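You operate a simulated robot arm through the tools that you are given. There is no shell and no other tool.

The job below is to be done with a simulated robot arm. You get a single attempt, and the scene is never put back.

JOB
Tip the water out of the orange dish into the grey tub and dry the dish.
Fine: the dish goes back on the teal mat; pink cloth, laid back after; leave the small brown dish.

Only the result counts: the job must be done as asked and must still hold three seconds after the hand-in. Knocking over, shifting, dropping, spilling or breaking anything else fails it. Flat cloth is picked up by pressing the open fingertips on it (5 to 10 N) and closing them slowly along it; thin cloth reads only 2 to 8 mm in the jaws.

ROBOT AND FRAMES
A 7-joint arm with a fingered hand, fixed in place. Base frame: the origin is at the foot of the arm, x ahead of it, y to its left, z up; the work surface is at about z = 900. Lengths are in mm, angles in rad, forces in N, time in s.
With the tool pointing down near the work surface it reaches from about 180 to 640 mm from the base axis. Its first joint turns from -2.007 to 2.007 rad. Payload 3.1 kg.
Tool frame: the origin (TCP) lies between the finger pads and is the grasp point; the fingertips stand 22 mm ahead of it; z points along the fingers, y is the line along which they close. Largest opening 112 mm; the body of the gripper starts 60 mm behind the TCP. The gripper is a hand of 3 fingers: y runs from the thumb to the fingers, the wrist lies at [0, 0, -218] in the tool frame, and closing takes about 1.5 s.
Orientation is told as [roll, pitch, yaw] about the base's x, y, z axes, in that order, counted from this pose: with the fingers straight down and closing along the base's y, the tool's x points along the base's -x, its y along +y and its z along -z.

CONTROLS
- The arm moves only by the tool apply_moves. Its argument "deltas" is a list of rows, each a list of 3 entries, a list of its own where there are three numbers: the shift along the base's x, y, z in units of 200 mm (1.0 is 200 mm), then the turn, a rotation vector about the base's x, y, z in units of 90 degrees (1.0 is 90 degrees), then the gripper command, from -1 (shut) to 1 (fully open), values between in proportion. In form: [[[x, y, z], [ax, ay, az], grip], ...]. A call has 1 to 20 rows; each row is the pose to reach, as a shift and turn from the pose commanded when the call began. A call with a number of a shift or a turn outside -1 to 1 is refused whole. A row lasts 0.2 s, in which the tool goes at most 50 mm and 0.15 rad; a call with a longer step from one row to the next is refused whole, and so is a gripper value outside its range. A pose out of reach is approached as far as the arm can. The call stops where the force on the tool passes 40 N (or 10 N more than at its start, if that is more) or the arm is blocked; 0.2 s more then pass. The fingers move at their own pace (about 108 mm/s each) and stop on an object; they squeeze with about 25 N. The grip force told is the motor's: it shows also when the fingers shut on nothing. Time passes only in rows, and 0.2 s behind the last, so rows that repeat a pose let the fingers close. It gives the time, the measured TCP pose, the force on the tool (base axes), the opening and the grip force at its end, in the units of the frame above (readings bear some noise), with the torque about the TCP (base axes, N m) and any sound that the robot's microphone picked up.
- Cameras (640 x 400 px; columns grow to the right, rows downward): "scene" is fixed at [49.1, 649.9, 1658.2]; the picture's right is [-0.77, -0.63, 0.00], its down [-0.31, 0.37, -0.88] and it looks along [0.56, -0.68, -0.48] (base axes); focal length 322 px, centre (320, 200). "wrist" rides on the gripper at [66, 3, -80] in the tool frame; the picture's right is [-0.05, 1.00, 0.00], its down [-0.77, -0.04, -0.64] and it looks along [-0.64, -0.03, 0.77] (tool axes); focal length 275 px, centre (320, 200). There is no depth. A picture from a camera that has moved, and an enlarged one, comes with that camera's place and axes in the base frame and with its lens.
- get_image(camera): a new picture of that camera. The clock stands still meanwhile.
- slide_trunk(by): slides the trunk up (or, below 0, down) by that many mm; the arm rides with it, the base frame stays. It gives what a move gives, with no picture.
- grasp_type(shape): the hand has 3 fingers and takes this shape, open, in about a second: jaw (thumb against the fingers, like two jaws); tri (thumb and two fingers); tip (a fingertip pinch); poke (one finger out to press); point (the index stretched); flat (the hand flat); cup (the hand cupped); fist (a fist). The gripper value then closes the fingers along that shape, each until it touches; the sizes above hold for jaw. It gives what a move gives, with no picture.
- enlarge(camera, box): a new picture of the part [left, top, right, bottom] of that camera's present view, enlarged. The clock stands still meanwhile.
- close_job(): hands the job in; it is judged then, once.

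Nothing tells you positions but the pictures and the camera data. Unless the task says otherwise, let go and move clear before handing in.

The tools are called after "Request:" by a JSON object that holds its "method" and its "body". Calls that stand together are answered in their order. apply_moves: Moves the arm, as the interface text tells. Its arguments: {"type":"object","properties":{"deltas":{"type":"array"}},"required":["deltas"]} The other tools are called the same way: slide_trunk (by) slides the trunk up or down; grasp_type (shape) gives the hand a shape; get_image (camera) takes a picture; enlarge (camera, box) takes an enlarged picture of a part of a camera's view; close_job () hands the job in.

At the start:

```text
t: 0.0
position: [351.6, -98.3, 1337.8]
ee_rot: [0.001, 0.0, -0.001]
wrist_force: [-0.2, 0.4, 0.8]
wrist_torque: [0.04, 0.03, 0.0]
grip_width: 111.8
finger_force: 0.0
shape: jaw
trunk travel left (down, up): [-875.0, 115.0]
```

scene: 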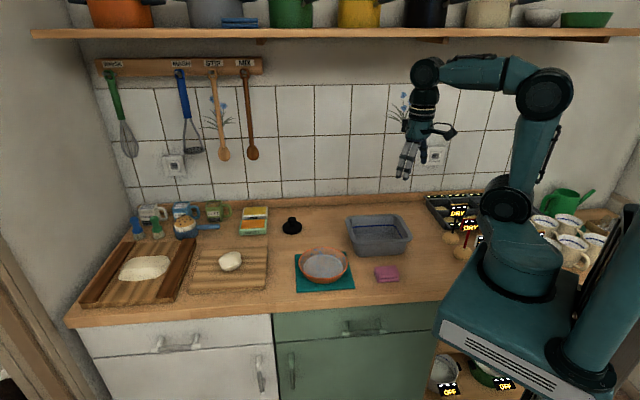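
wrist: 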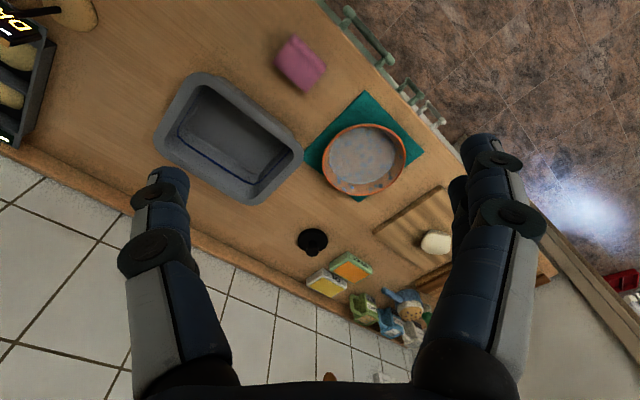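

I see the orange dish on its teal mat at about (594, -28), the grey tub at about (535, -290) and the pink cloth at about (405, -140). I'll take closer pictures before moving anything.

Request:
{"method": "enlarge", "body": {"camera": "scene", "box": [270, 200, 430, 300]}}

Request:
{"method": "enlarge", "body": {"camera": "wrist", "box": [140, 20, 460, 220]}}

Request:
{"method": "enlarge", "body": {"camera": "scene", "box": [400, 170, 640, 320]}}

Request:
{"method": "enlarge", "body": {"camera": "scene", "box": [80, 180, 320, 330]}}

```text
4.00 times, centred on (350, 250) of scene
camera zoom: at [49.1, 649.9, 1658.2], right [-0.77, -0.63, 0.0], down [-0.31, 0.37, -0.88], along [0.56, -0.68, -0.48], focal length 1289 px, centre (200, 0)
```

zoom: 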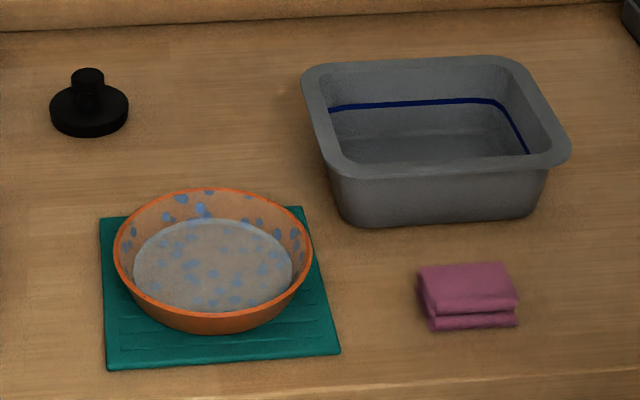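

```text
2.00 times, centred on (300, 120) of wrist
camera zoom: at [285.3, -95.6, 1418.2], right [0.05, 1.0, 0.0], down [0.77, -0.04, 0.64], along [0.64, -0.03, -0.77], focal length 551 px, centre (360, 360)
```

zoom: 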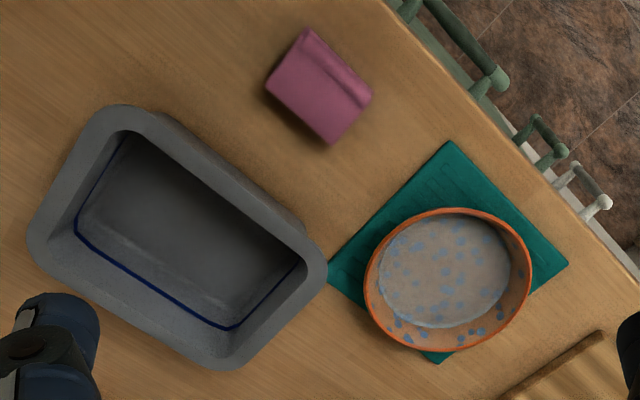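

```text
2.67 times, centred on (520, 245) of scene
camera zoom: at [49.1, 649.9, 1658.2], right [-0.77, -0.63, 0.0], down [-0.31, 0.37, -0.88], along [0.56, -0.68, -0.48], focal length 859 px, centre (-213, 80)
```

zoom: 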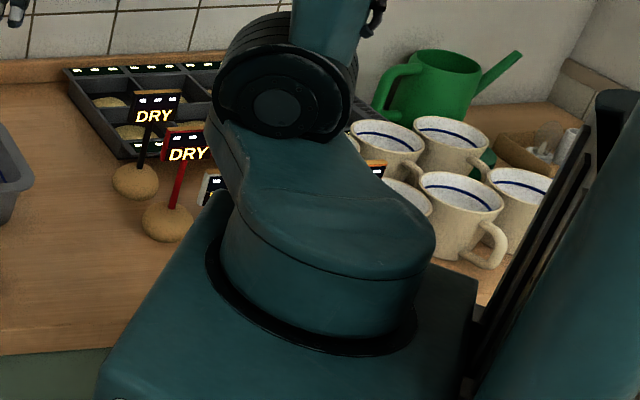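

```text
2.67 times, centred on (200, 255) of scene
camera zoom: at [49.1, 649.9, 1658.2], right [-0.77, -0.63, 0.0], down [-0.31, 0.37, -0.88], along [0.56, -0.68, -0.48], focal length 859 px, centre (640, 53)
```

zoom: 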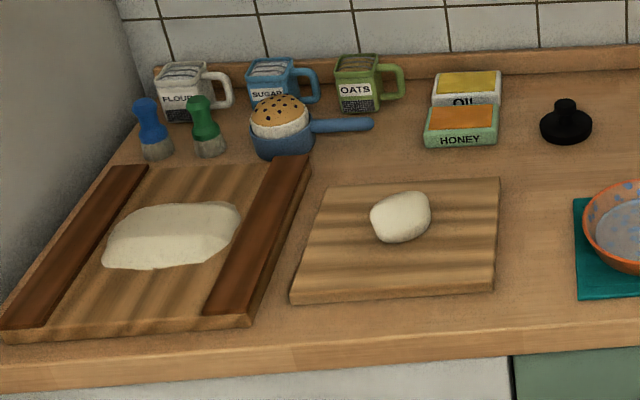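

I see no obstacles between the arm and the dish. I'll bring the wrist camera closer over the dish and the mat to measure them better.

Request:
{"method": "apply_moves", "body": {"deltas": [[[0.04, 0.065, -0.156], [0, 0, 0], 1], [[0.08, 0.13, -0.313], [0, 0, 0], 1], [[0.121, 0.195, -0.47], [0, 0, 0], 1], [[0.161, 0.26, -0.626], [0, 0, 0], 1], [[0.2, 0.325, -0.78], [0, 0, 0], 1], [[0.242, 0.39, -0.939], [0, 0, 0], 1], [[0.242, 0.39, -0.939], [0, 0, 0], 1]]}}

Request:
{"method": "get_image", "body": {"camera": "wrist"}}

Request:
{"method": "get_image", "body": {"camera": "scene"}}

```text
t: 1.6
position: [399.6, -21.5, 1153.2]
ee_rot: [0.0, 0.001, 0.0]
wrist_force: [0.3, -0.4, 0.0]
wrist_torque: [0.02, -0.03, 0.0]
grip_width: 111.5
finger_force: 0.3
shape: jaw
trunk travel left (down, up): [-875.0, 115.0]
```

```text
taken
camera wrist: at [332.8, -17.9, 1233.0], right [0.05, 1.0, 0.0], down [0.77, -0.04, 0.64], along [0.64, -0.03, -0.77], focal length 275 px, centre (320, 200)
```

wrist: 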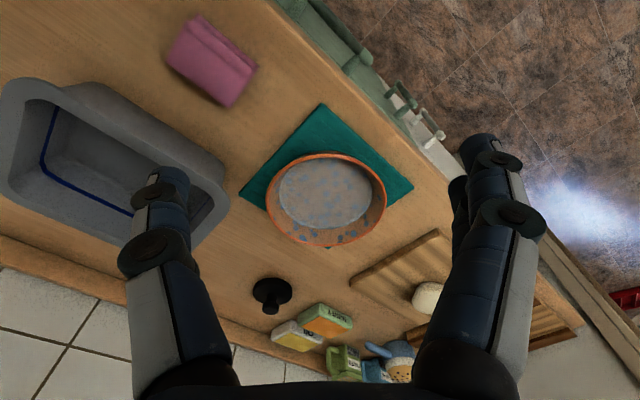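

```text
taken
```

scene: 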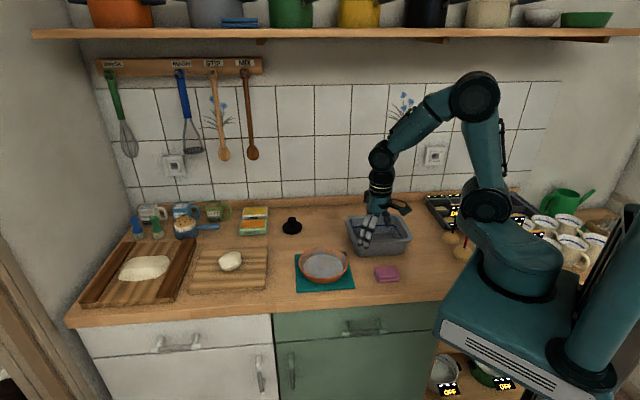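

The dish rim looks to be centred at about (586, -20, 943) with a radius of about 85, and the water surface is well below the rim. I'll zoom in on the profile and on the tub and cloth.

Request:
{"method": "enlarge", "body": {"camera": "scene", "box": [288, 238, 368, 298]}}

Request:
{"method": "enlarge", "body": {"camera": "wrist", "box": [230, 90, 430, 260]}}

Request:
{"method": "enlarge", "body": {"camera": "wrist", "box": [0, 0, 280, 260]}}

```text
6.67 times, centred on (328, 268) of scene
camera zoom: at [49.1, 649.9, 1658.2], right [-0.77, -0.63, 0.0], down [-0.31, 0.37, -0.88], along [0.56, -0.68, -0.48], focal length 2148 px, centre (267, -253)
```

zoom: 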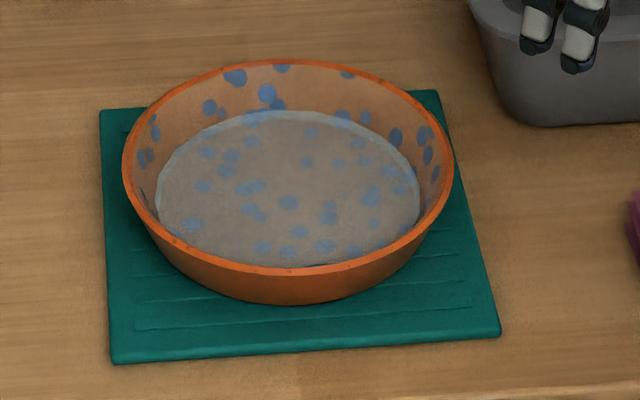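

```text
2.35 times, centred on (330, 175) of wrist
camera zoom: at [332.8, -17.9, 1233.0], right [0.05, 1.0, 0.0], down [0.77, -0.04, 0.64], along [0.64, -0.03, -0.77], focal length 648 px, centre (296, 259)
```

zoom: 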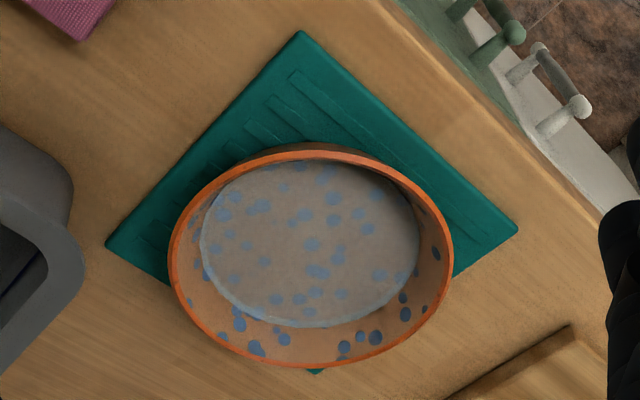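

```text
1.54 times, centred on (140, 130) of wrist
camera zoom: at [332.8, -17.9, 1233.0], right [0.05, 1.0, 0.0], down [0.77, -0.04, 0.64], along [0.64, -0.03, -0.77], focal length 424 px, centre (597, 308)
```

zoom: 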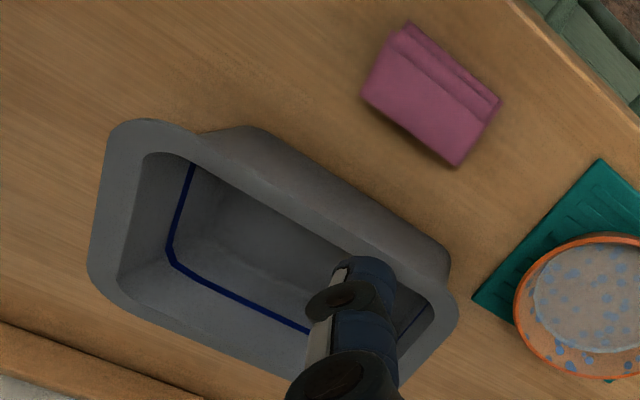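

The dish is a cone-sided bowl, about 85 in radius at the rim and 58 at the base, centred on the mat at about (587, -20). The plan is to pinch its rim on the side near the counter's front edge, with the hand tilted along the wall. I'll move to a pre-grasp pose and look again.

Request:
{"method": "apply_moves", "body": {"deltas": [[[0.066, 0.05, -0.08], [-0.0329, -0.0136, 0.0615], 1], [[0.132, 0.1, -0.17], [-0.0658, -0.0272, 0.123], 1], [[0.2, 0.15, -0.25], [-0.0988, -0.0409, 0.1845], 1], [[0.266, 0.2, -0.34], [-0.1317, -0.0545, 0.246], 1], [[0.333, 0.25, -0.42], [-0.1646, -0.0681, 0.3074], 1], [[0.4, 0.3, -0.5], [-0.1976, -0.0818, 0.3689], 1], [[0.466, 0.35, -0.59], [-0.2305, -0.0954, 0.4304], 1], [[0.533, 0.403, -0.68], [-0.2634, -0.109, 0.4919], 1], [[0.533, 0.403, -0.68], [-0.2634, -0.109, 0.4919], 1], [[0.533, 0.403, -0.68], [-0.2634, -0.109, 0.4919], 1]]}}

Request:
{"method": "get_image", "body": {"camera": "wrist"}}

Request:
{"method": "get_image", "body": {"camera": "scene"}}

```text
t: 3.8
position: [507.8, 59.8, 1015.0]
ee_rot: [-0.436, -0.001, 0.786]
wrist_force: [-0.1, 0.1, -1.7]
wrist_torque: [0.01, -0.02, 0.0]
grip_width: 111.7
finger_force: 0.1
shape: jaw
trunk travel left (down, up): [-875.0, 115.0]
```

```text
taken
camera wrist: at [435.5, 39.8, 1085.6], right [-0.61, 0.67, -0.42], down [0.38, 0.71, 0.59], along [0.7, 0.2, -0.69], focal length 275 px, centre (320, 200)
```

wrist: 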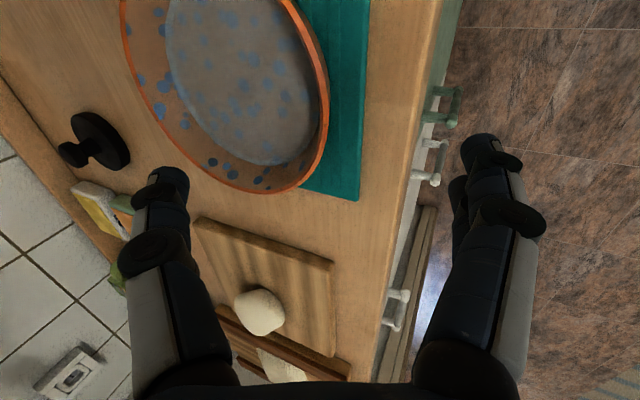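

```text
taken
```

scene: 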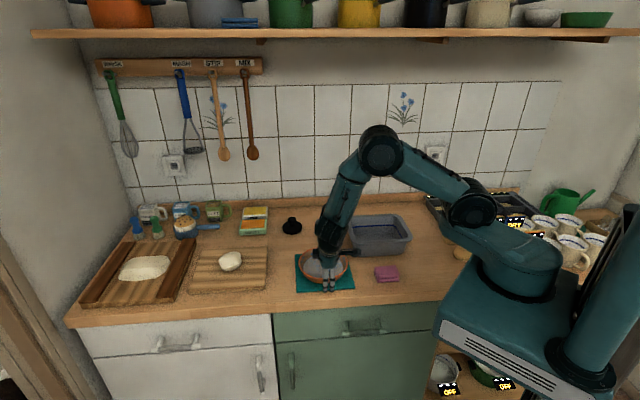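

The pinch point lines up with the near rim in the wrist picture, so the position estimate holds to about 2 mm. I'll narrow the jaws and check the fingers before going down.

Request:
{"method": "apply_moves", "body": {"deltas": [[[0, 0, 0], [0, 0, 0], -0.35], [[0, 0, 0], [0, 0, 0], -0.35], [[0, 0, 0], [0, 0, 0], -0.35], [[0.0597, -0.0597, -0.181], [0, 0, 0], -0.35], [[0.0597, -0.0597, -0.181], [0, 0, 0], -0.35]]}}

Request:
{"method": "get_image", "body": {"camera": "wrist"}}

Request:
{"method": "enlarge", "body": {"camera": "scene", "box": [270, 200, 390, 300]}}

```text
t: 5.0
position: [518.1, 50.6, 980.1]
ee_rot: [-0.437, 0.0, 0.786]
wrist_force: [0.9, -1.2, 0.4]
wrist_torque: [0.0, 0.0, 0.02]
grip_width: 36.9
finger_force: 0.0
shape: jaw
trunk travel left (down, up): [-875.0, 115.0]
```

```text
taken
camera wrist: at [445.4, 28.6, 1049.4], right [-0.61, 0.67, -0.42], down [0.38, 0.71, 0.59], along [0.7, 0.2, -0.69], focal length 275 px, centre (320, 200)
```

wrist: 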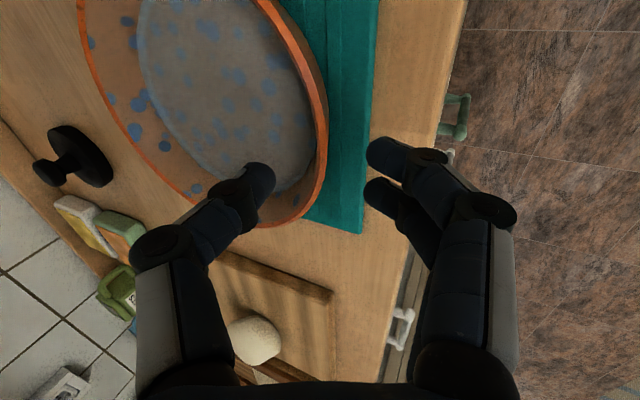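

```text
4.00 times, centred on (330, 250) of scene
camera zoom: at [49.1, 649.9, 1658.2], right [-0.77, -0.63, 0.0], down [-0.31, 0.37, -0.88], along [0.56, -0.68, -0.48], focal length 1289 px, centre (280, 0)
```

zoom: 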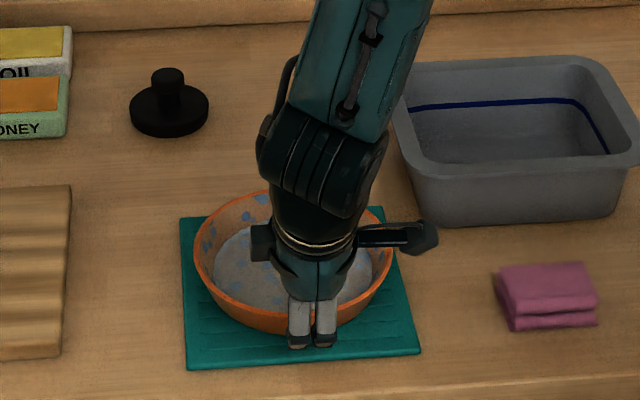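

The rim lies midway between thumb and fingers. I'll go down along the wall slowly, then look before closing.

Request:
{"method": "apply_moves", "body": {"deltas": [[[0.0149, -0.0149, -0.0453], [0, 0, 0], -0.35], [[0.0299, -0.0299, -0.0906], [0, 0, 0], -0.35], [[0.0448, -0.0448, -0.136], [0, 0, 0], -0.35], [[0.0579, -0.0579, -0.1755], [0, 0, 0], -0.35], [[0.0579, -0.0579, -0.1755], [0, 0, 0], -0.35]]}}

Request:
{"method": "get_image", "body": {"camera": "wrist"}}

Request:
{"method": "enlarge", "body": {"camera": "scene", "box": [280, 220, 380, 300]}}

```text
t: 6.2
position: [529.5, 36.4, 945.6]
ee_rot: [-0.436, 0.001, 0.786]
wrist_force: [-0.5, 0.6, -0.5]
wrist_torque: [-0.01, -0.04, 0.02]
grip_width: 36.8
finger_force: 0.0
shape: jaw
trunk travel left (down, up): [-875.0, 115.0]
```

```text
taken
camera wrist: at [456.3, 15.1, 1015.2], right [-0.61, 0.67, -0.42], down [0.38, 0.71, 0.59], along [0.7, 0.2, -0.69], focal length 275 px, centre (320, 200)
```

wrist: 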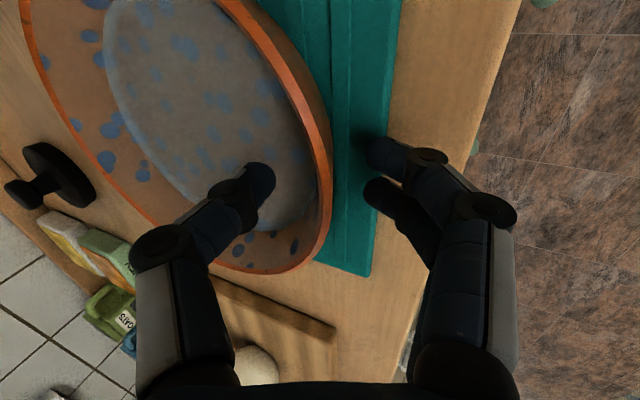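

```text
5.00 times, centred on (330, 260) of scene
camera zoom: at [49.1, 649.9, 1658.2], right [-0.77, -0.63, 0.0], down [-0.31, 0.37, -0.88], along [0.56, -0.68, -0.48], focal length 1611 px, centre (270, -100)
```

zoom: 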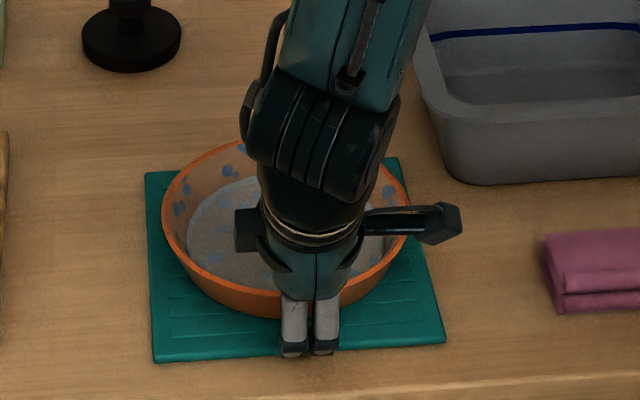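

The rim sits about 2.5 mm toward the fingers from the TCP. I'll shift slightly, go 3 mm deeper and close gently.

Request:
{"method": "apply_moves", "body": {"deltas": [[[-0.002, 0.002, -0.018], [0, 0, 0], -0.35], [[-0.002, 0.002, -0.018], [0, 0, 0], -0.5], [[-0.002, 0.002, -0.018], [0, 0, 0], -0.65], [[-0.002, 0.002, -0.018], [0, 0, 0], -0.8], [[-0.002, 0.002, -0.018], [0, 0, 0], -0.9], [[-0.002, 0.002, -0.018], [0, 0, 0], -1], [[-0.002, 0.002, -0.018], [0, 0, 0], -1], [[-0.002, 0.002, -0.018], [0, 0, 0], -1]]}}

Request:
{"method": "get_image", "body": {"camera": "wrist"}}

Request:
{"method": "enlarge", "body": {"camera": "scene", "box": [280, 220, 380, 300]}}

```text
t: 8.0
position: [529.0, 35.7, 940.2]
ee_rot: [-0.437, 0.0, 0.785]
wrist_force: [0.4, -0.7, -0.2]
wrist_torque: [0.02, 0.03, 0.01]
grip_width: 0.1
finger_force: 25.5
shape: jaw
trunk travel left (down, up): [-875.0, 115.0]
```

```text
taken
camera wrist: at [455.8, 15.5, 1010.9], right [-0.61, 0.67, -0.42], down [0.38, 0.71, 0.59], along [0.7, 0.2, -0.69], focal length 275 px, centre (320, 200)
```

wrist: 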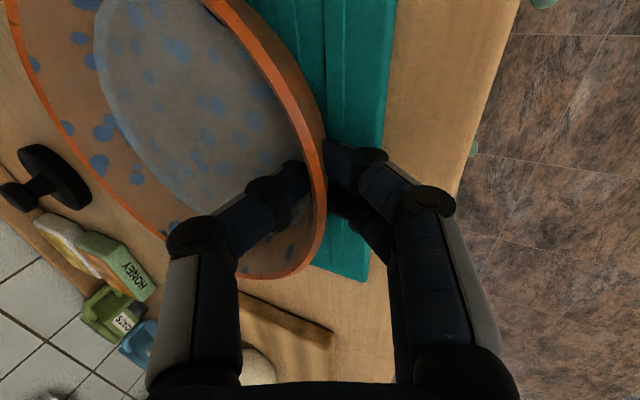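

```text
5.00 times, centred on (330, 260) of scene
camera zoom: at [49.1, 649.9, 1658.2], right [-0.77, -0.63, 0.0], down [-0.31, 0.37, -0.88], along [0.56, -0.68, -0.48], focal length 1611 px, centre (270, -100)
```

zoom: 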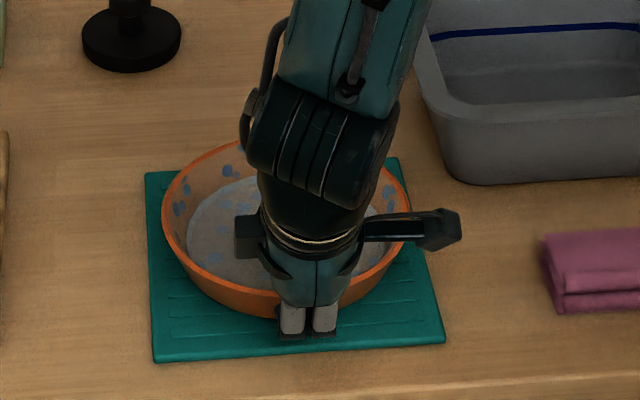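

The fingers report almost no gap, yet the picture shows the rim between thumb and fingers. I'll zoom in to check the pinch before lifting.

Request:
{"method": "enlarge", "body": {"camera": "wrist", "box": [240, 110, 400, 230]}}

```text
3.33 times, centred on (320, 170) of wrist
camera zoom: at [455.8, 15.5, 1010.9], right [-0.61, 0.67, -0.42], down [0.38, 0.71, 0.59], along [0.7, 0.2, -0.69], focal length 918 px, centre (320, 300)
```

zoom: 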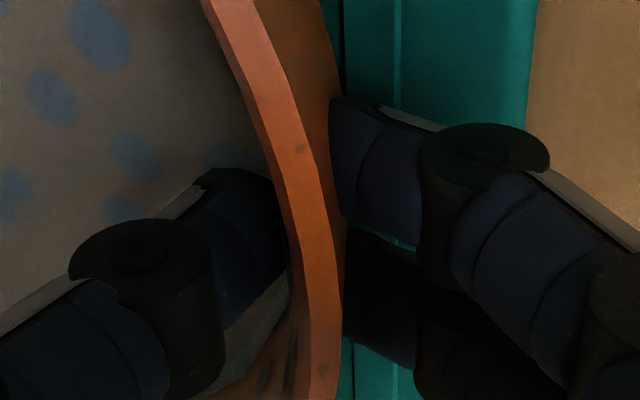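

The rim really is held between the thumb and two fingers. I'll lift 10 mm straight up as a test and check the load and the level.

Request:
{"method": "apply_moves", "body": {"deltas": [[[0, 0, 0.015], [0, 0, 0], -1], [[0, 0, 0.03], [0, 0, 0], -1], [[0, 0, 0.045], [0, 0, 0], -1], [[0, 0, 0.06], [0, 0, 0], -1], [[0, 0, 0.06], [0, 0, 0], -1], [[0, 0, 0.06], [0, 0, 0], -1]]}}

Request:
{"method": "enlarge", "body": {"camera": "wrist", "box": [160, 0, 480, 240]}}

Request:
{"method": "enlarge", "body": {"camera": "scene", "box": [280, 220, 380, 300]}}

```text
t: 9.4
position: [529.0, 36.0, 951.7]
ee_rot: [-0.436, 0.0, 0.785]
wrist_force: [0.7, -0.8, -3.9]
wrist_torque: [0.08, 0.08, -0.02]
grip_width: 0.0
finger_force: 25.2
shape: jaw
trunk travel left (down, up): [-875.0, 115.0]
```

```text
1.67 times, centred on (320, 120) of wrist
camera zoom: at [456.7, 15.6, 1022.6], right [-0.61, 0.67, -0.42], down [0.38, 0.71, 0.59], along [0.7, 0.2, -0.69], focal length 459 px, centre (320, 333)
```

zoom: 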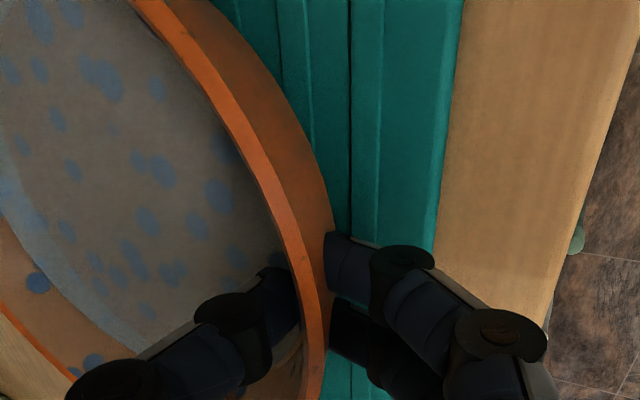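

```text
5.00 times, centred on (330, 260) of scene
camera zoom: at [49.1, 649.9, 1658.2], right [-0.77, -0.63, 0.0], down [-0.31, 0.37, -0.88], along [0.56, -0.68, -0.48], focal length 1611 px, centre (270, -100)
```

zoom: 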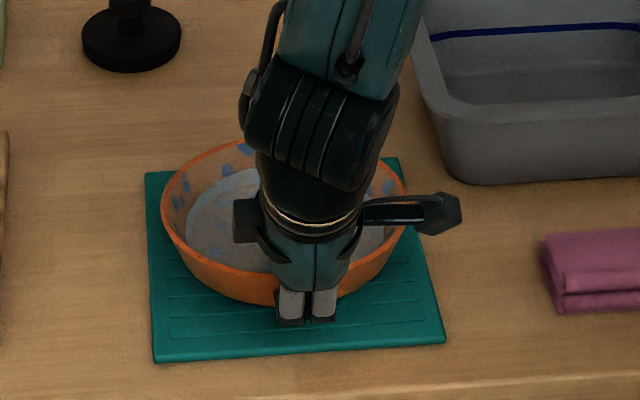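

The near side has come up about 11 mm, and the load is about 4 N so far, so the far side may still be resting on the mat. I'll lift a little more and compare.

Request:
{"method": "apply_moves", "body": {"deltas": [[[0, 0, 0.02], [0, 0, 0], -1], [[0, 0, 0.04], [0, 0, 0], -1], [[0, 0, 0.04], [0, 0, 0], -1]]}}

Request:
{"method": "get_image", "body": {"camera": "wrist"}}

Request:
{"method": "enlarge", "body": {"camera": "scene", "box": [280, 220, 380, 300]}}

```text
t: 10.2
position: [529.7, 36.9, 959.7]
ee_rot: [-0.437, 0.001, 0.785]
wrist_force: [1.2, -1.0, -3.8]
wrist_torque: [0.09, 0.06, 0.0]
grip_width: 0.0
finger_force: 25.5
shape: jaw
trunk travel left (down, up): [-875.0, 115.0]
```

```text
taken
camera wrist: at [457.4, 16.0, 1029.9], right [-0.61, 0.67, -0.42], down [0.38, 0.71, 0.59], along [0.7, 0.2, -0.69], focal length 275 px, centre (320, 200)
```

wrist: 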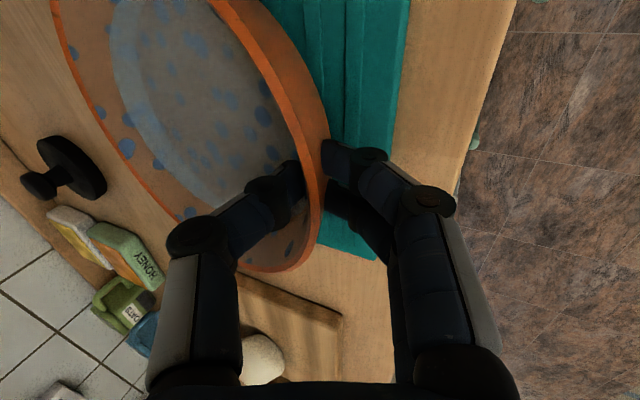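

```text
5.00 times, centred on (330, 260) of scene
camera zoom: at [49.1, 649.9, 1658.2], right [-0.77, -0.63, 0.0], down [-0.31, 0.37, -0.88], along [0.56, -0.68, -0.48], focal length 1611 px, centre (270, -100)
```

zoom: 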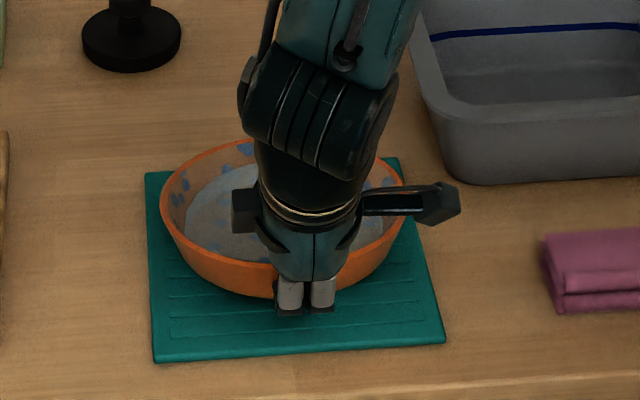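

The dish pivoted in the pinch: the hand's tilt (25°) is less than the wall's slope (about 33°), so the pads give no support against the far side sagging. I'll set it down again and re-grip with more tilt and deeper, so the pads carry the moment.

Request:
{"method": "apply_moves", "body": {"deltas": [[[0, 0, -0.025], [0, 0, 0], -1], [[0, 0, -0.05], [0, 0, 0], -1], [[0, 0, -0.075], [0, 0, 0], -1], [[0, 0, -0.098], [0, 0, 0], -1], [[0, 0, -0.098], [0, 0, 0], -0.85], [[0, 0, -0.098], [0, 0, 0], -0.7], [[0, 0, -0.098], [0, 0, 0], -0.6], [[-0.003, 0.003, -0.08], [0, 0, 0], -0.6], [[-0.003, 0.003, -0.08], [0, 0, 0], -0.6]]}}

Request:
{"method": "enlarge", "body": {"camera": "wrist", "box": [200, 80, 440, 260]}}

Request:
{"method": "enlarge", "body": {"camera": "scene", "box": [280, 220, 380, 300]}}

```text
t: 12.2
position: [528.5, 37.7, 942.3]
ee_rot: [-0.436, 0.0, 0.788]
wrist_force: [0.8, 0.1, -0.9]
wrist_torque: [0.0, 0.01, 0.01]
grip_width: 22.0
finger_force: 0.1
shape: jaw
trunk travel left (down, up): [-875.0, 115.0]
```

```text
2.22 times, centred on (320, 170) of wrist
camera zoom: at [455.5, 17.0, 1013.4], right [-0.61, 0.67, -0.42], down [0.38, 0.71, 0.59], along [0.7, 0.2, -0.69], focal length 612 px, centre (320, 267)
```

zoom: 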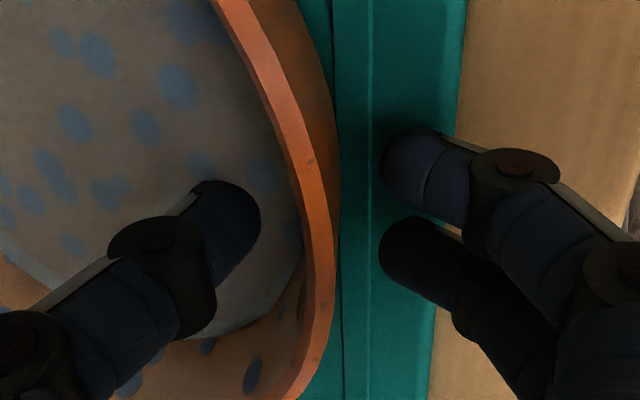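

```text
5.00 times, centred on (330, 260) of scene
camera zoom: at [49.1, 649.9, 1658.2], right [-0.77, -0.63, 0.0], down [-0.31, 0.37, -0.88], along [0.56, -0.68, -0.48], focal length 1611 px, centre (270, -100)
```

zoom: 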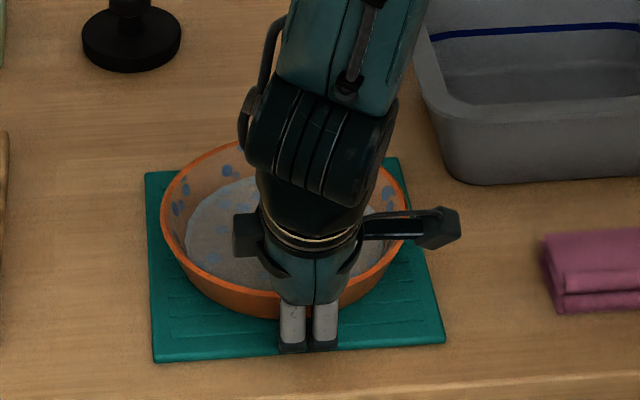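

The fingertips act like a hinge, so I'll grip differently. I'll pinch low on the wall, lift the near side slightly, then swing the hand outward until the thumb lies flat along the inner wall and carries the moment. First I'll reposition for a deeper pinch.

Request:
{"method": "apply_moves", "body": {"deltas": [[[-0.0375, 0.0375, 0.1135], [0, 0, 0], -0.4], [[-0.0375, 0.0375, 0.1135], [0.03, 0.03, 0], -0.143], [[0.0, 0.0, 0.11], [0.07, 0.07, 0], -0.143], [[0.0425, -0.038, 0.1035], [0.1179, 0.1179, 0], -0.143], [[0.0425, -0.038, 0.1035], [0.1179, 0.1179, 0], -0.143]]}}

Request:
{"method": "enlarge", "body": {"camera": "wrist", "box": [160, 40, 480, 280]}}

Request:
{"method": "enlarge", "body": {"camera": "scene", "box": [280, 220, 380, 300]}}

```text
t: 13.4
position: [535.9, 30.7, 965.6]
ee_rot: [-0.172, -0.002, 0.784]
wrist_force: [-0.9, 0.8, -0.5]
wrist_torque: [0.01, 0.02, 0.01]
grip_width: 47.5
finger_force: 0.1
shape: jaw
trunk travel left (down, up): [-875.0, 115.0]
```

```text
1.67 times, centred on (320, 160) of wrist
camera zoom: at [477.1, -4.8, 1043.0], right [-0.66, 0.73, -0.17], down [0.49, 0.6, 0.63], along [0.56, 0.34, -0.75], focal length 459 px, centre (320, 267)
```

zoom: 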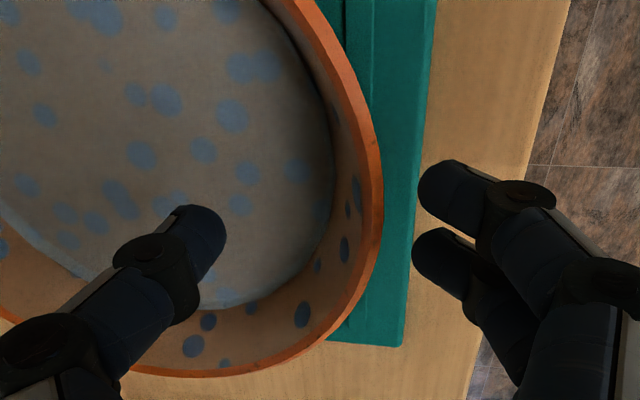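

```text
5.00 times, centred on (330, 260) of scene
camera zoom: at [49.1, 649.9, 1658.2], right [-0.77, -0.63, 0.0], down [-0.31, 0.37, -0.88], along [0.56, -0.68, -0.48], focal length 1611 px, centre (270, -100)
```

zoom: 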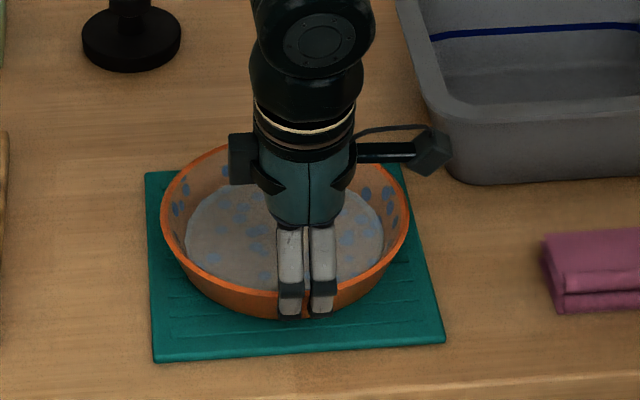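

The jaws straddle the wall with the thumb inside. I'll go down to the low pinch point and close gently.

Request:
{"method": "apply_moves", "body": {"deltas": [[[0.005, -0.005, -0.041], [0, 0, 0], -0.143], [[0.01, -0.01, -0.082], [0, 0, 0], -0.143], [[0.0145, -0.0145, -0.12], [0, 0, 0], -0.143], [[0.0145, -0.0145, -0.12], [0, 0, 0], -0.143]]}}

Request:
{"method": "enlarge", "body": {"camera": "wrist", "box": [160, 40, 480, 280]}}

Request:
{"method": "enlarge", "body": {"camera": "scene", "box": [280, 220, 380, 300]}}

```text
t: 14.4
position: [539.3, 26.4, 941.1]
ee_rot: [-0.175, 0.0, 0.785]
wrist_force: [-0.2, -0.4, 0.6]
wrist_torque: [0.03, 0.0, -0.02]
grip_width: 47.5
finger_force: 0.1
shape: jaw
trunk travel left (down, up): [-875.0, 115.0]
```

```text
1.67 times, centred on (320, 160) of wrist
camera zoom: at [480.4, -8.3, 1018.8], right [-0.66, 0.73, -0.17], down [0.49, 0.6, 0.63], along [0.56, 0.33, -0.76], focal length 459 px, centre (320, 267)
```

zoom: 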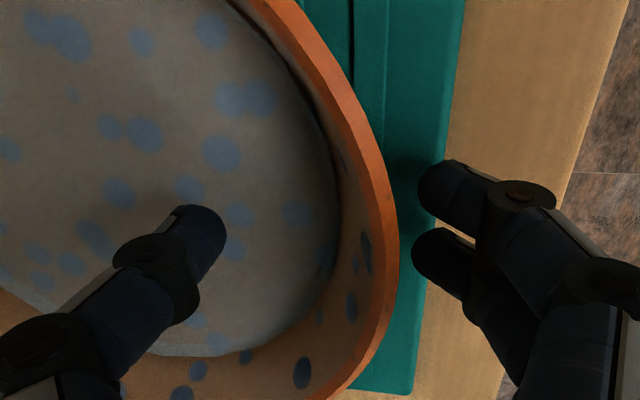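

```text
5.00 times, centred on (330, 260) of scene
camera zoom: at [49.1, 649.9, 1658.2], right [-0.77, -0.63, 0.0], down [-0.31, 0.37, -0.88], along [0.56, -0.68, -0.48], focal length 1611 px, centre (270, -100)
```

zoom: 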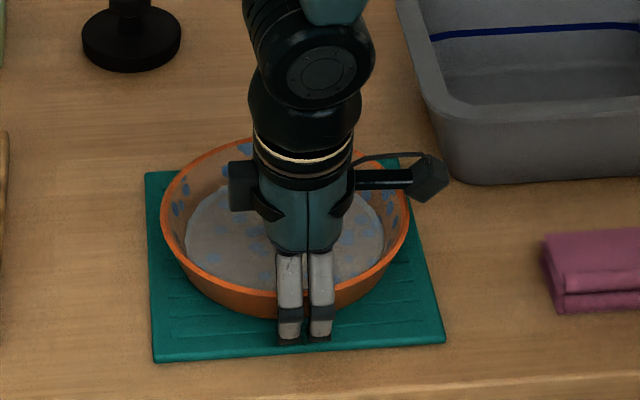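

The outer fingertips are just above the mat and clear of the wall. I'll close the jaws slowly on the lower wall.

Request:
{"method": "apply_moves", "body": {"deltas": [[[0.001, -0.001, -0.01], [0, 0, 0], -0.3], [[0.001, -0.001, -0.01], [0, 0, 0], -0.45], [[0.001, -0.001, -0.01], [0, 0, 0], -0.6], [[0.001, -0.001, -0.01], [0, 0, 0], -0.75], [[0.001, -0.001, -0.01], [0, 0, 0], -0.85], [[0.001, -0.001, -0.01], [0, 0, 0], -0.95], [[0.001, -0.001, -0.01], [0, 0, 0], -1], [[0.001, -0.001, -0.01], [0, 0, 0], -1], [[0.001, -0.001, -0.01], [0, 0, 0], -1]]}}

Request:
{"method": "enlarge", "body": {"camera": "wrist", "box": [160, 40, 480, 280]}}

Request:
{"method": "enlarge", "body": {"camera": "scene", "box": [280, 220, 380, 300]}}

```text
t: 16.4
position: [539.5, 26.5, 940.0]
ee_rot: [-0.173, -0.001, 0.784]
wrist_force: [-1.6, 0.5, -0.2]
wrist_torque: [0.01, -0.01, 0.0]
grip_width: 0.1
finger_force: 25.2
shape: jaw
trunk travel left (down, up): [-875.0, 115.0]
```

```text
1.67 times, centred on (320, 160) of wrist
camera zoom: at [480.8, -8.9, 1016.8], right [-0.66, 0.73, -0.17], down [0.49, 0.6, 0.63], along [0.56, 0.33, -0.76], focal length 459 px, centre (320, 267)
```

zoom: 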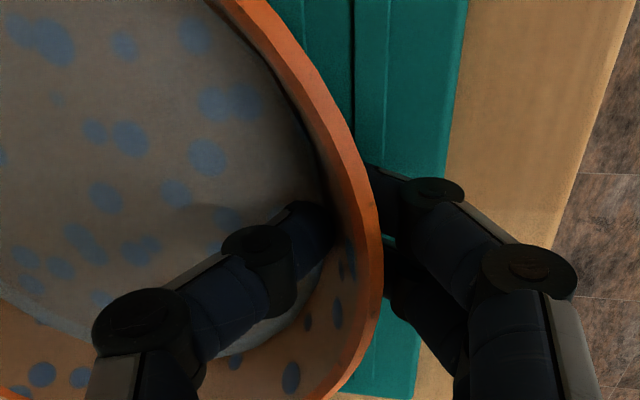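

```text
5.00 times, centred on (330, 260) of scene
camera zoom: at [49.1, 649.9, 1658.2], right [-0.77, -0.63, 0.0], down [-0.31, 0.37, -0.88], along [0.56, -0.68, -0.48], focal length 1611 px, centre (270, -100)
```

zoom: 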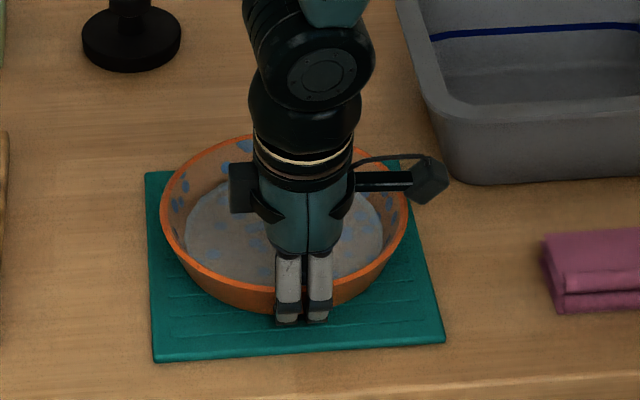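

The thumb tip and fingertips now hold the wall low down. I'll lift the near side about 18 mm, keeping the far side on the mat and the tilt under 9°, and check.

Request:
{"method": "apply_moves", "body": {"deltas": [[[0, 0, 0.02], [0, 0, 0], -1], [[0, 0, 0.04], [0, 0, 0], -1], [[0, 0, 0.06], [0, 0, 0], -1], [[0, 0, 0.08], [0, 0, 0], -1], [[0, 0, 0.09], [0, 0, 0], -1], [[0, 0, 0.09], [0, 0, 0], -1]]}}

Request:
{"method": "enlarge", "body": {"camera": "wrist", "box": [160, 40, 480, 280]}}

Request:
{"method": "enlarge", "body": {"camera": "scene", "box": [280, 220, 380, 300]}}

```text
t: 17.8
position: [542.4, 26.8, 956.3]
ee_rot: [-0.174, 0.0, 0.785]
wrist_force: [1.0, -1.0, -3.3]
wrist_torque: [0.04, 0.0, -0.05]
grip_width: 0.0
finger_force: 24.8
shape: jaw
trunk travel left (down, up): [-875.0, 115.0]
```

```text
1.67 times, centred on (320, 160) of wrist
camera zoom: at [483.3, -7.6, 1035.0], right [-0.66, 0.73, -0.17], down [0.49, 0.6, 0.63], along [0.56, 0.33, -0.76], focal length 459 px, centre (320, 267)
```

zoom: 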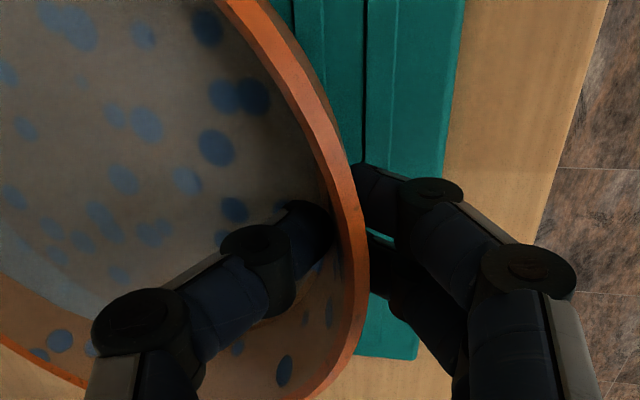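

```text
5.00 times, centred on (330, 260) of scene
camera zoom: at [49.1, 649.9, 1658.2], right [-0.77, -0.63, 0.0], down [-0.31, 0.37, -0.88], along [0.56, -0.68, -0.48], focal length 1611 px, centre (270, -100)
```

zoom: 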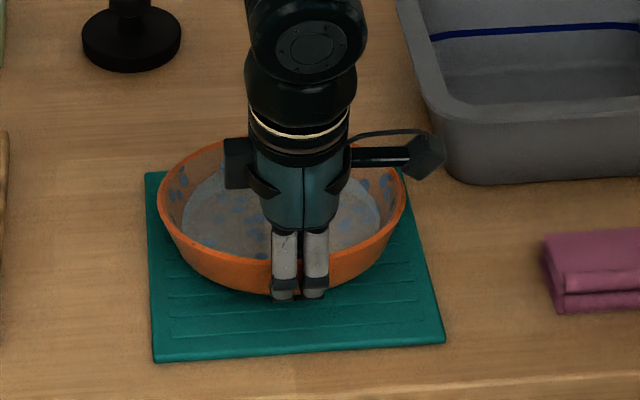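

The water stays in and the dish pivots on its far edge as intended. I'll now swing the hand outward about the fingertips, first halfway, and check.

Request:
{"method": "apply_moves", "body": {"deltas": [[[-0.0112, 0.0112, -0.004], [-0.0668, -0.0668, 0], -1], [[-0.0218, 0.0218, -0.0104], [-0.1336, -0.1336, 0], -1], [[-0.0317, 0.0317, -0.0188], [-0.2003, -0.2003, 0], -1], [[-0.0407, 0.0407, -0.0293], [-0.2671, -0.2671, 0], -1], [[-0.0407, 0.0407, -0.0293], [-0.2671, -0.2671, 0], -1]]}}

Request:
{"method": "get_image", "body": {"camera": "wrist"}}

Request:
{"method": "enlarge", "body": {"camera": "scene", "box": [280, 220, 380, 300]}}

```text
t: 19.0
position: [533.0, 36.3, 950.9]
ee_rot: [-0.771, -0.001, 0.785]
wrist_force: [0.1, 0.3, -5.1]
wrist_torque: [0.31, 0.27, 0.01]
grip_width: 0.2
finger_force: 25.2
shape: jaw
trunk travel left (down, up): [-875.0, 115.0]
```

```text
taken
camera wrist: at [445.6, 29.0, 1004.9], right [-0.47, 0.54, -0.69], down [0.25, 0.84, 0.48], along [0.84, 0.06, -0.53], focal length 275 px, centre (320, 200)
```

wrist: 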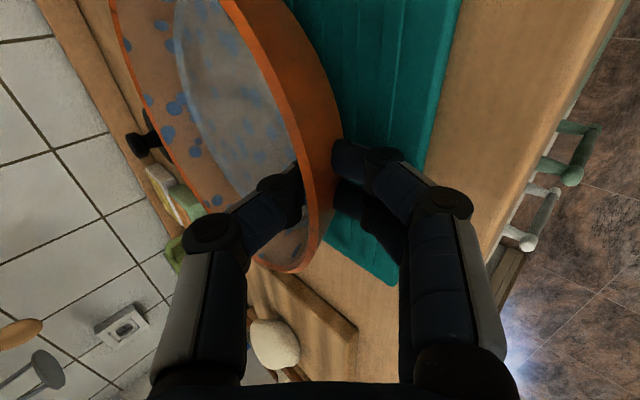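

```text
5.00 times, centred on (330, 260) of scene
camera zoom: at [49.1, 649.9, 1658.2], right [-0.77, -0.63, 0.0], down [-0.31, 0.37, -0.88], along [0.56, -0.68, -0.48], focal length 1611 px, centre (270, -100)
```

zoom: 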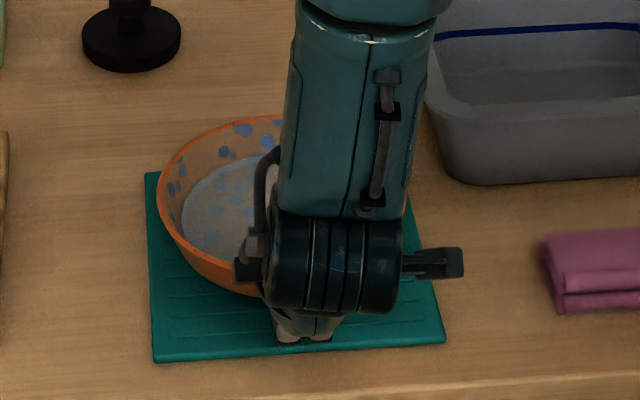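

The dish is now fully carried: the load is 5.1 N with a moment matching its weight at about 80 mm, and the far rim has come up too. I'll lift slowly and verify it stays level.

Request:
{"method": "apply_moves", "body": {"deltas": [[[0, 0, 0.02], [0, 0, 0], -1], [[0, 0, 0.05], [0, 0, 0], -1], [[0, 0, 0.08], [0, 0, 0], -1], [[0, 0, 0.11], [0, 0, 0], -1], [[0, 0, 0.13], [0, 0, 0], -1], [[0, 0, 0.13], [0, 0, 0], -1]]}}

Request:
{"method": "get_image", "body": {"camera": "wrist"}}

Request:
{"method": "enlarge", "body": {"camera": "scene", "box": [280, 200, 400, 300]}}

```text
t: 20.4
position: [533.4, 35.6, 976.5]
ee_rot: [-0.767, 0.003, 0.786]
wrist_force: [0.2, 0.0, -5.0]
wrist_torque: [0.25, 0.29, 0.0]
grip_width: 0.0
finger_force: 25.1
shape: jaw
trunk travel left (down, up): [-875.0, 115.0]
```

```text
taken
camera wrist: at [445.3, 28.8, 1031.3], right [-0.48, 0.54, -0.69], down [0.25, 0.84, 0.48], along [0.84, 0.05, -0.54], focal length 275 px, centre (320, 200)
```

wrist: 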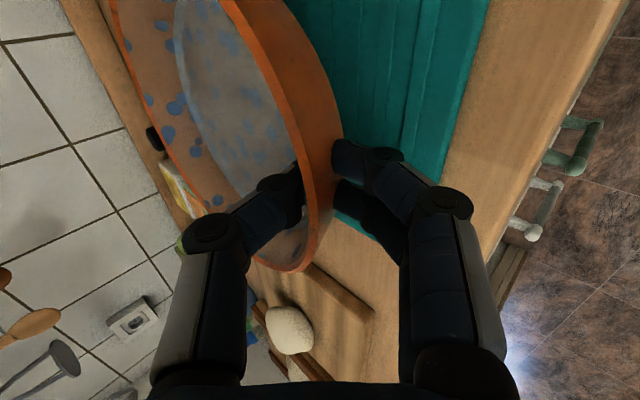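

```text
4.00 times, centred on (340, 250) of scene
camera zoom: at [49.1, 649.9, 1658.2], right [-0.77, -0.63, 0.0], down [-0.31, 0.37, -0.88], along [0.56, -0.68, -0.48], focal length 1289 px, centre (240, 0)
```

zoom: 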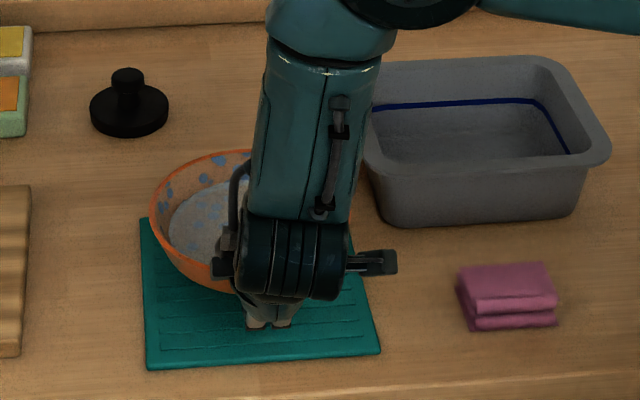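

The dish rides level and steady in the hand. The tub rim is at about z = 985 with its centre near (525, -270). I'll raise the dish gently, well clear of the tub's height.

Request:
{"method": "apply_moves", "body": {"deltas": [[[0, 0, 0.03], [0, 0, 0], -1], [[0, 0, 0.08], [0, 0, 0], -1], [[0, 0, 0.14], [0, 0, 0], -1], [[0, 0, 0.21], [0, 0, 0], -1], [[0, 0, 0.28], [0, 0, 0], -1], [[0, 0, 0.35], [0, 0, 0], -1], [[0, 0, 0.41], [0, 0, 0], -1], [[0, 0, 0.45], [0, 0, 0], -1], [[0, 0, 0.47], [0, 0, 0], -1], [[0, 0, 0.47], [0, 0, 0], -1]]}}

Request:
{"method": "get_image", "body": {"camera": "wrist"}}

Request:
{"method": "get_image", "body": {"camera": "scene"}}

```text
t: 22.6
position: [533.7, 34.3, 1070.9]
ee_rot: [-0.769, 0.002, 0.787]
wrist_force: [-0.2, -0.7, -4.2]
wrist_torque: [0.27, 0.24, 0.01]
grip_width: 0.0
finger_force: 25.1
shape: jaw
trunk travel left (down, up): [-875.0, 115.0]
```

```text
taken
camera wrist: at [445.6, 28.3, 1125.3], right [-0.48, 0.54, -0.69], down [0.25, 0.84, 0.48], along [0.84, 0.05, -0.54], focal length 275 px, centre (320, 200)
```

wrist: 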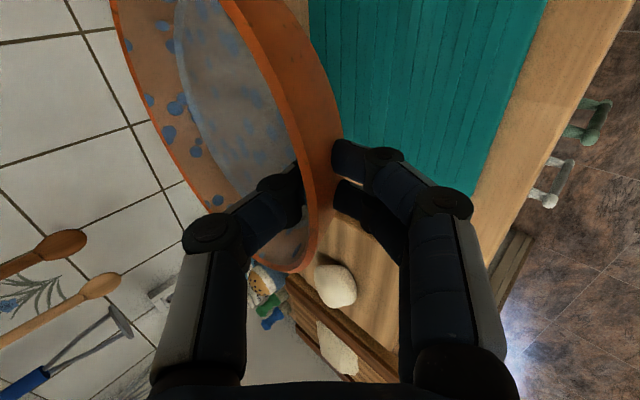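

```text
taken
```

scene: 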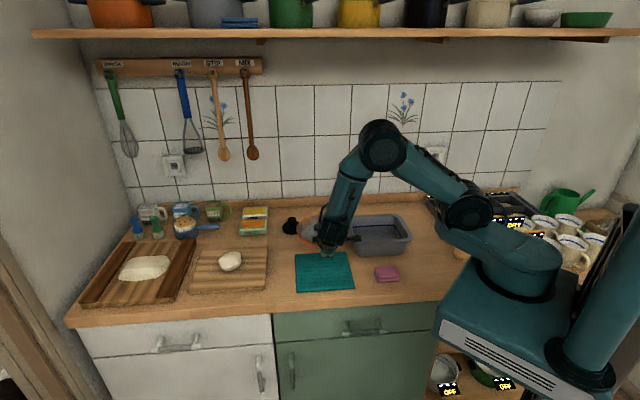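

The dish is level at about 1070, well above the tub. I'll now carry it over toward the tub while turning it 45°, so the pouring lip comes over the tub's middle.

Request:
{"method": "apply_moves", "body": {"deltas": [[[-0.0008, -0.0128, 0], [0, 0, -0.01], -1], [[-0.0024, -0.0386, 0], [0, 0, -0.03], -1], [[-0.0048, -0.0771, 0], [0, 0, -0.06], -1], [[-0.008, -0.1285, 0], [0, 0, -0.1], -1], [[-0.0116, -0.1863, 0], [0, 0, -0.145], -1], [[-0.0152, -0.2441, 0], [0, 0, -0.19], -1], [[-0.0188, -0.302, 0], [0, 0, -0.235], -1], [[-0.0224, -0.3598, 0], [0, 0, -0.28], -1], [[-0.026, -0.4176, 0], [0, 0, -0.325], -1], [[-0.0296, -0.4754, 0], [0, 0, -0.37], -1], [[-0.0328, -0.5268, 0], [0, 0, -0.41], -1], [[-0.0356, -0.5718, 0], [0, 0, -0.445], -1], [[-0.038, -0.61, 0], [0, 0, -0.475], -1], [[-0.0394, -0.6325, 0], [0, 0, -0.4925], -1], [[-0.04, -0.6425, 0], [0, 0, -0.5], -1], [[-0.04, -0.6425, 0], [0, 0, -0.5], -1]]}}

Request:
{"method": "get_image", "body": {"camera": "wrist"}}

Request:
{"method": "enlarge", "body": {"camera": "scene", "box": [260, 140, 460, 290]}}

```text
t: 26.0
position: [525.3, -93.9, 1070.5]
ee_rot: [-0.768, 0.001, -0.001]
wrist_force: [-0.8, 0.0, -5.7]
wrist_torque: [0.39, 0.0, 0.01]
grip_width: 0.2
finger_force: 24.7
shape: jaw
trunk travel left (down, up): [-875.0, 115.0]
```

```text
taken
camera wrist: at [460.1, -35.2, 1125.2], right [0.05, 0.72, -0.69], down [0.77, 0.42, 0.48], along [0.63, -0.56, -0.54], focal length 275 px, centre (320, 200)
```

wrist: 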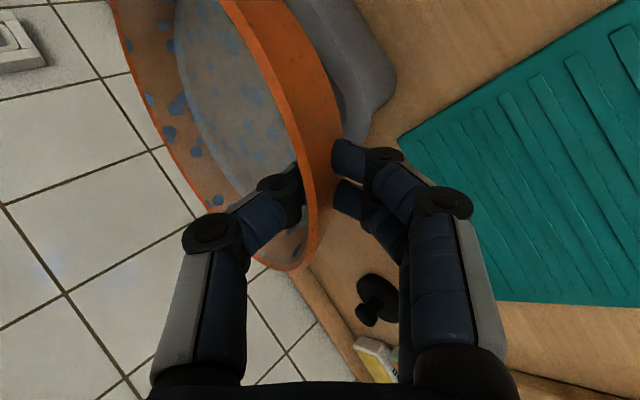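

```text
2.67 times, centred on (360, 215) of scene
camera zoom: at [49.1, 649.9, 1658.2], right [-0.77, -0.63, 0.0], down [-0.31, 0.37, -0.88], along [0.56, -0.68, -0.48], focal length 859 px, centre (213, 160)
```

zoom: 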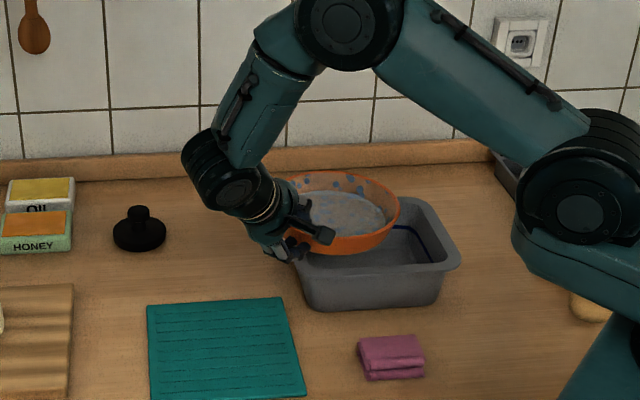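

The dish is level over the tub and the scene view confirms the lip is above the tub's middle. I'll start tilting slowly, keeping the lip over the tub.

Request:
{"method": "apply_moves", "body": {"deltas": [[[0, 0.0012, 0.003], [0.0278, 0, 0], -1], [[0, 0.0025, 0.0065], [0.0556, 0, 0], -1], [[0, 0.001, 0.004], [0.0833, 0, 0], -1], [[0, -0.001, 0.0025], [0.1111, 0, 0], -1], [[0, -0.006, 0.005], [0.1389, 0, 0], -1], [[0, -0.011, 0.008], [0.1667, 0, 0], -1], [[0, -0.019, 0.0175], [0.1944, 0, 0], -1], [[0, -0.027, 0.0275], [0.2222, 0, 0], -1], [[0, -0.027, 0.0275], [0.2222, 0, 0], -1]]}}

Request:
{"method": "get_image", "body": {"camera": "wrist"}}

Request:
{"method": "enlarge", "body": {"camera": "scene", "box": [300, 170, 420, 260]}}

```text
t: 28.0
position: [525.9, -99.3, 1076.1]
ee_rot: [-0.419, 0.002, 0.001]
wrist_force: [0.9, 0.1, -5.1]
wrist_torque: [0.34, 0.02, -0.01]
grip_width: 0.0
finger_force: 25.3
shape: jaw
trunk travel left (down, up): [-875.0, 115.0]
```

```text
taken
camera wrist: at [459.5, -63.7, 1146.9], right [0.05, 0.91, -0.41], down [0.77, 0.23, 0.59], along [0.63, -0.34, -0.69], focal length 275 px, centre (320, 200)
```

wrist: 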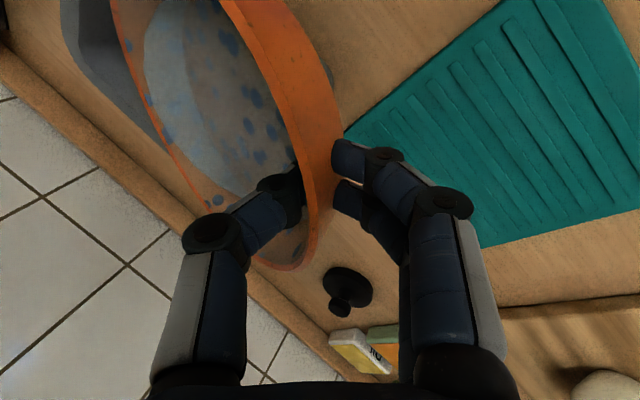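

```text
4.44 times, centred on (360, 215) of scene
camera zoom: at [49.1, 649.9, 1658.2], right [-0.77, -0.63, 0.0], down [-0.31, 0.37, -0.88], along [0.56, -0.68, -0.48], focal length 1432 px, centre (142, 133)
```

zoom: 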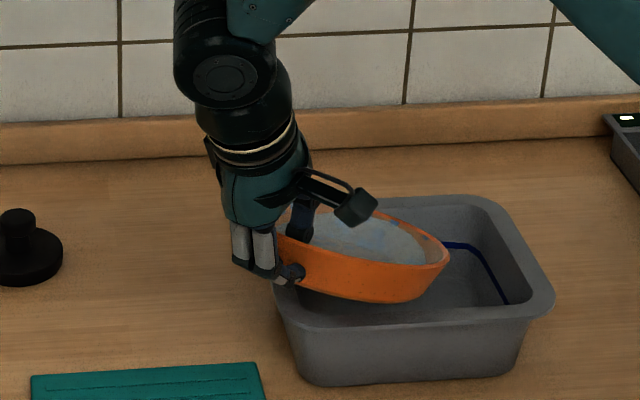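

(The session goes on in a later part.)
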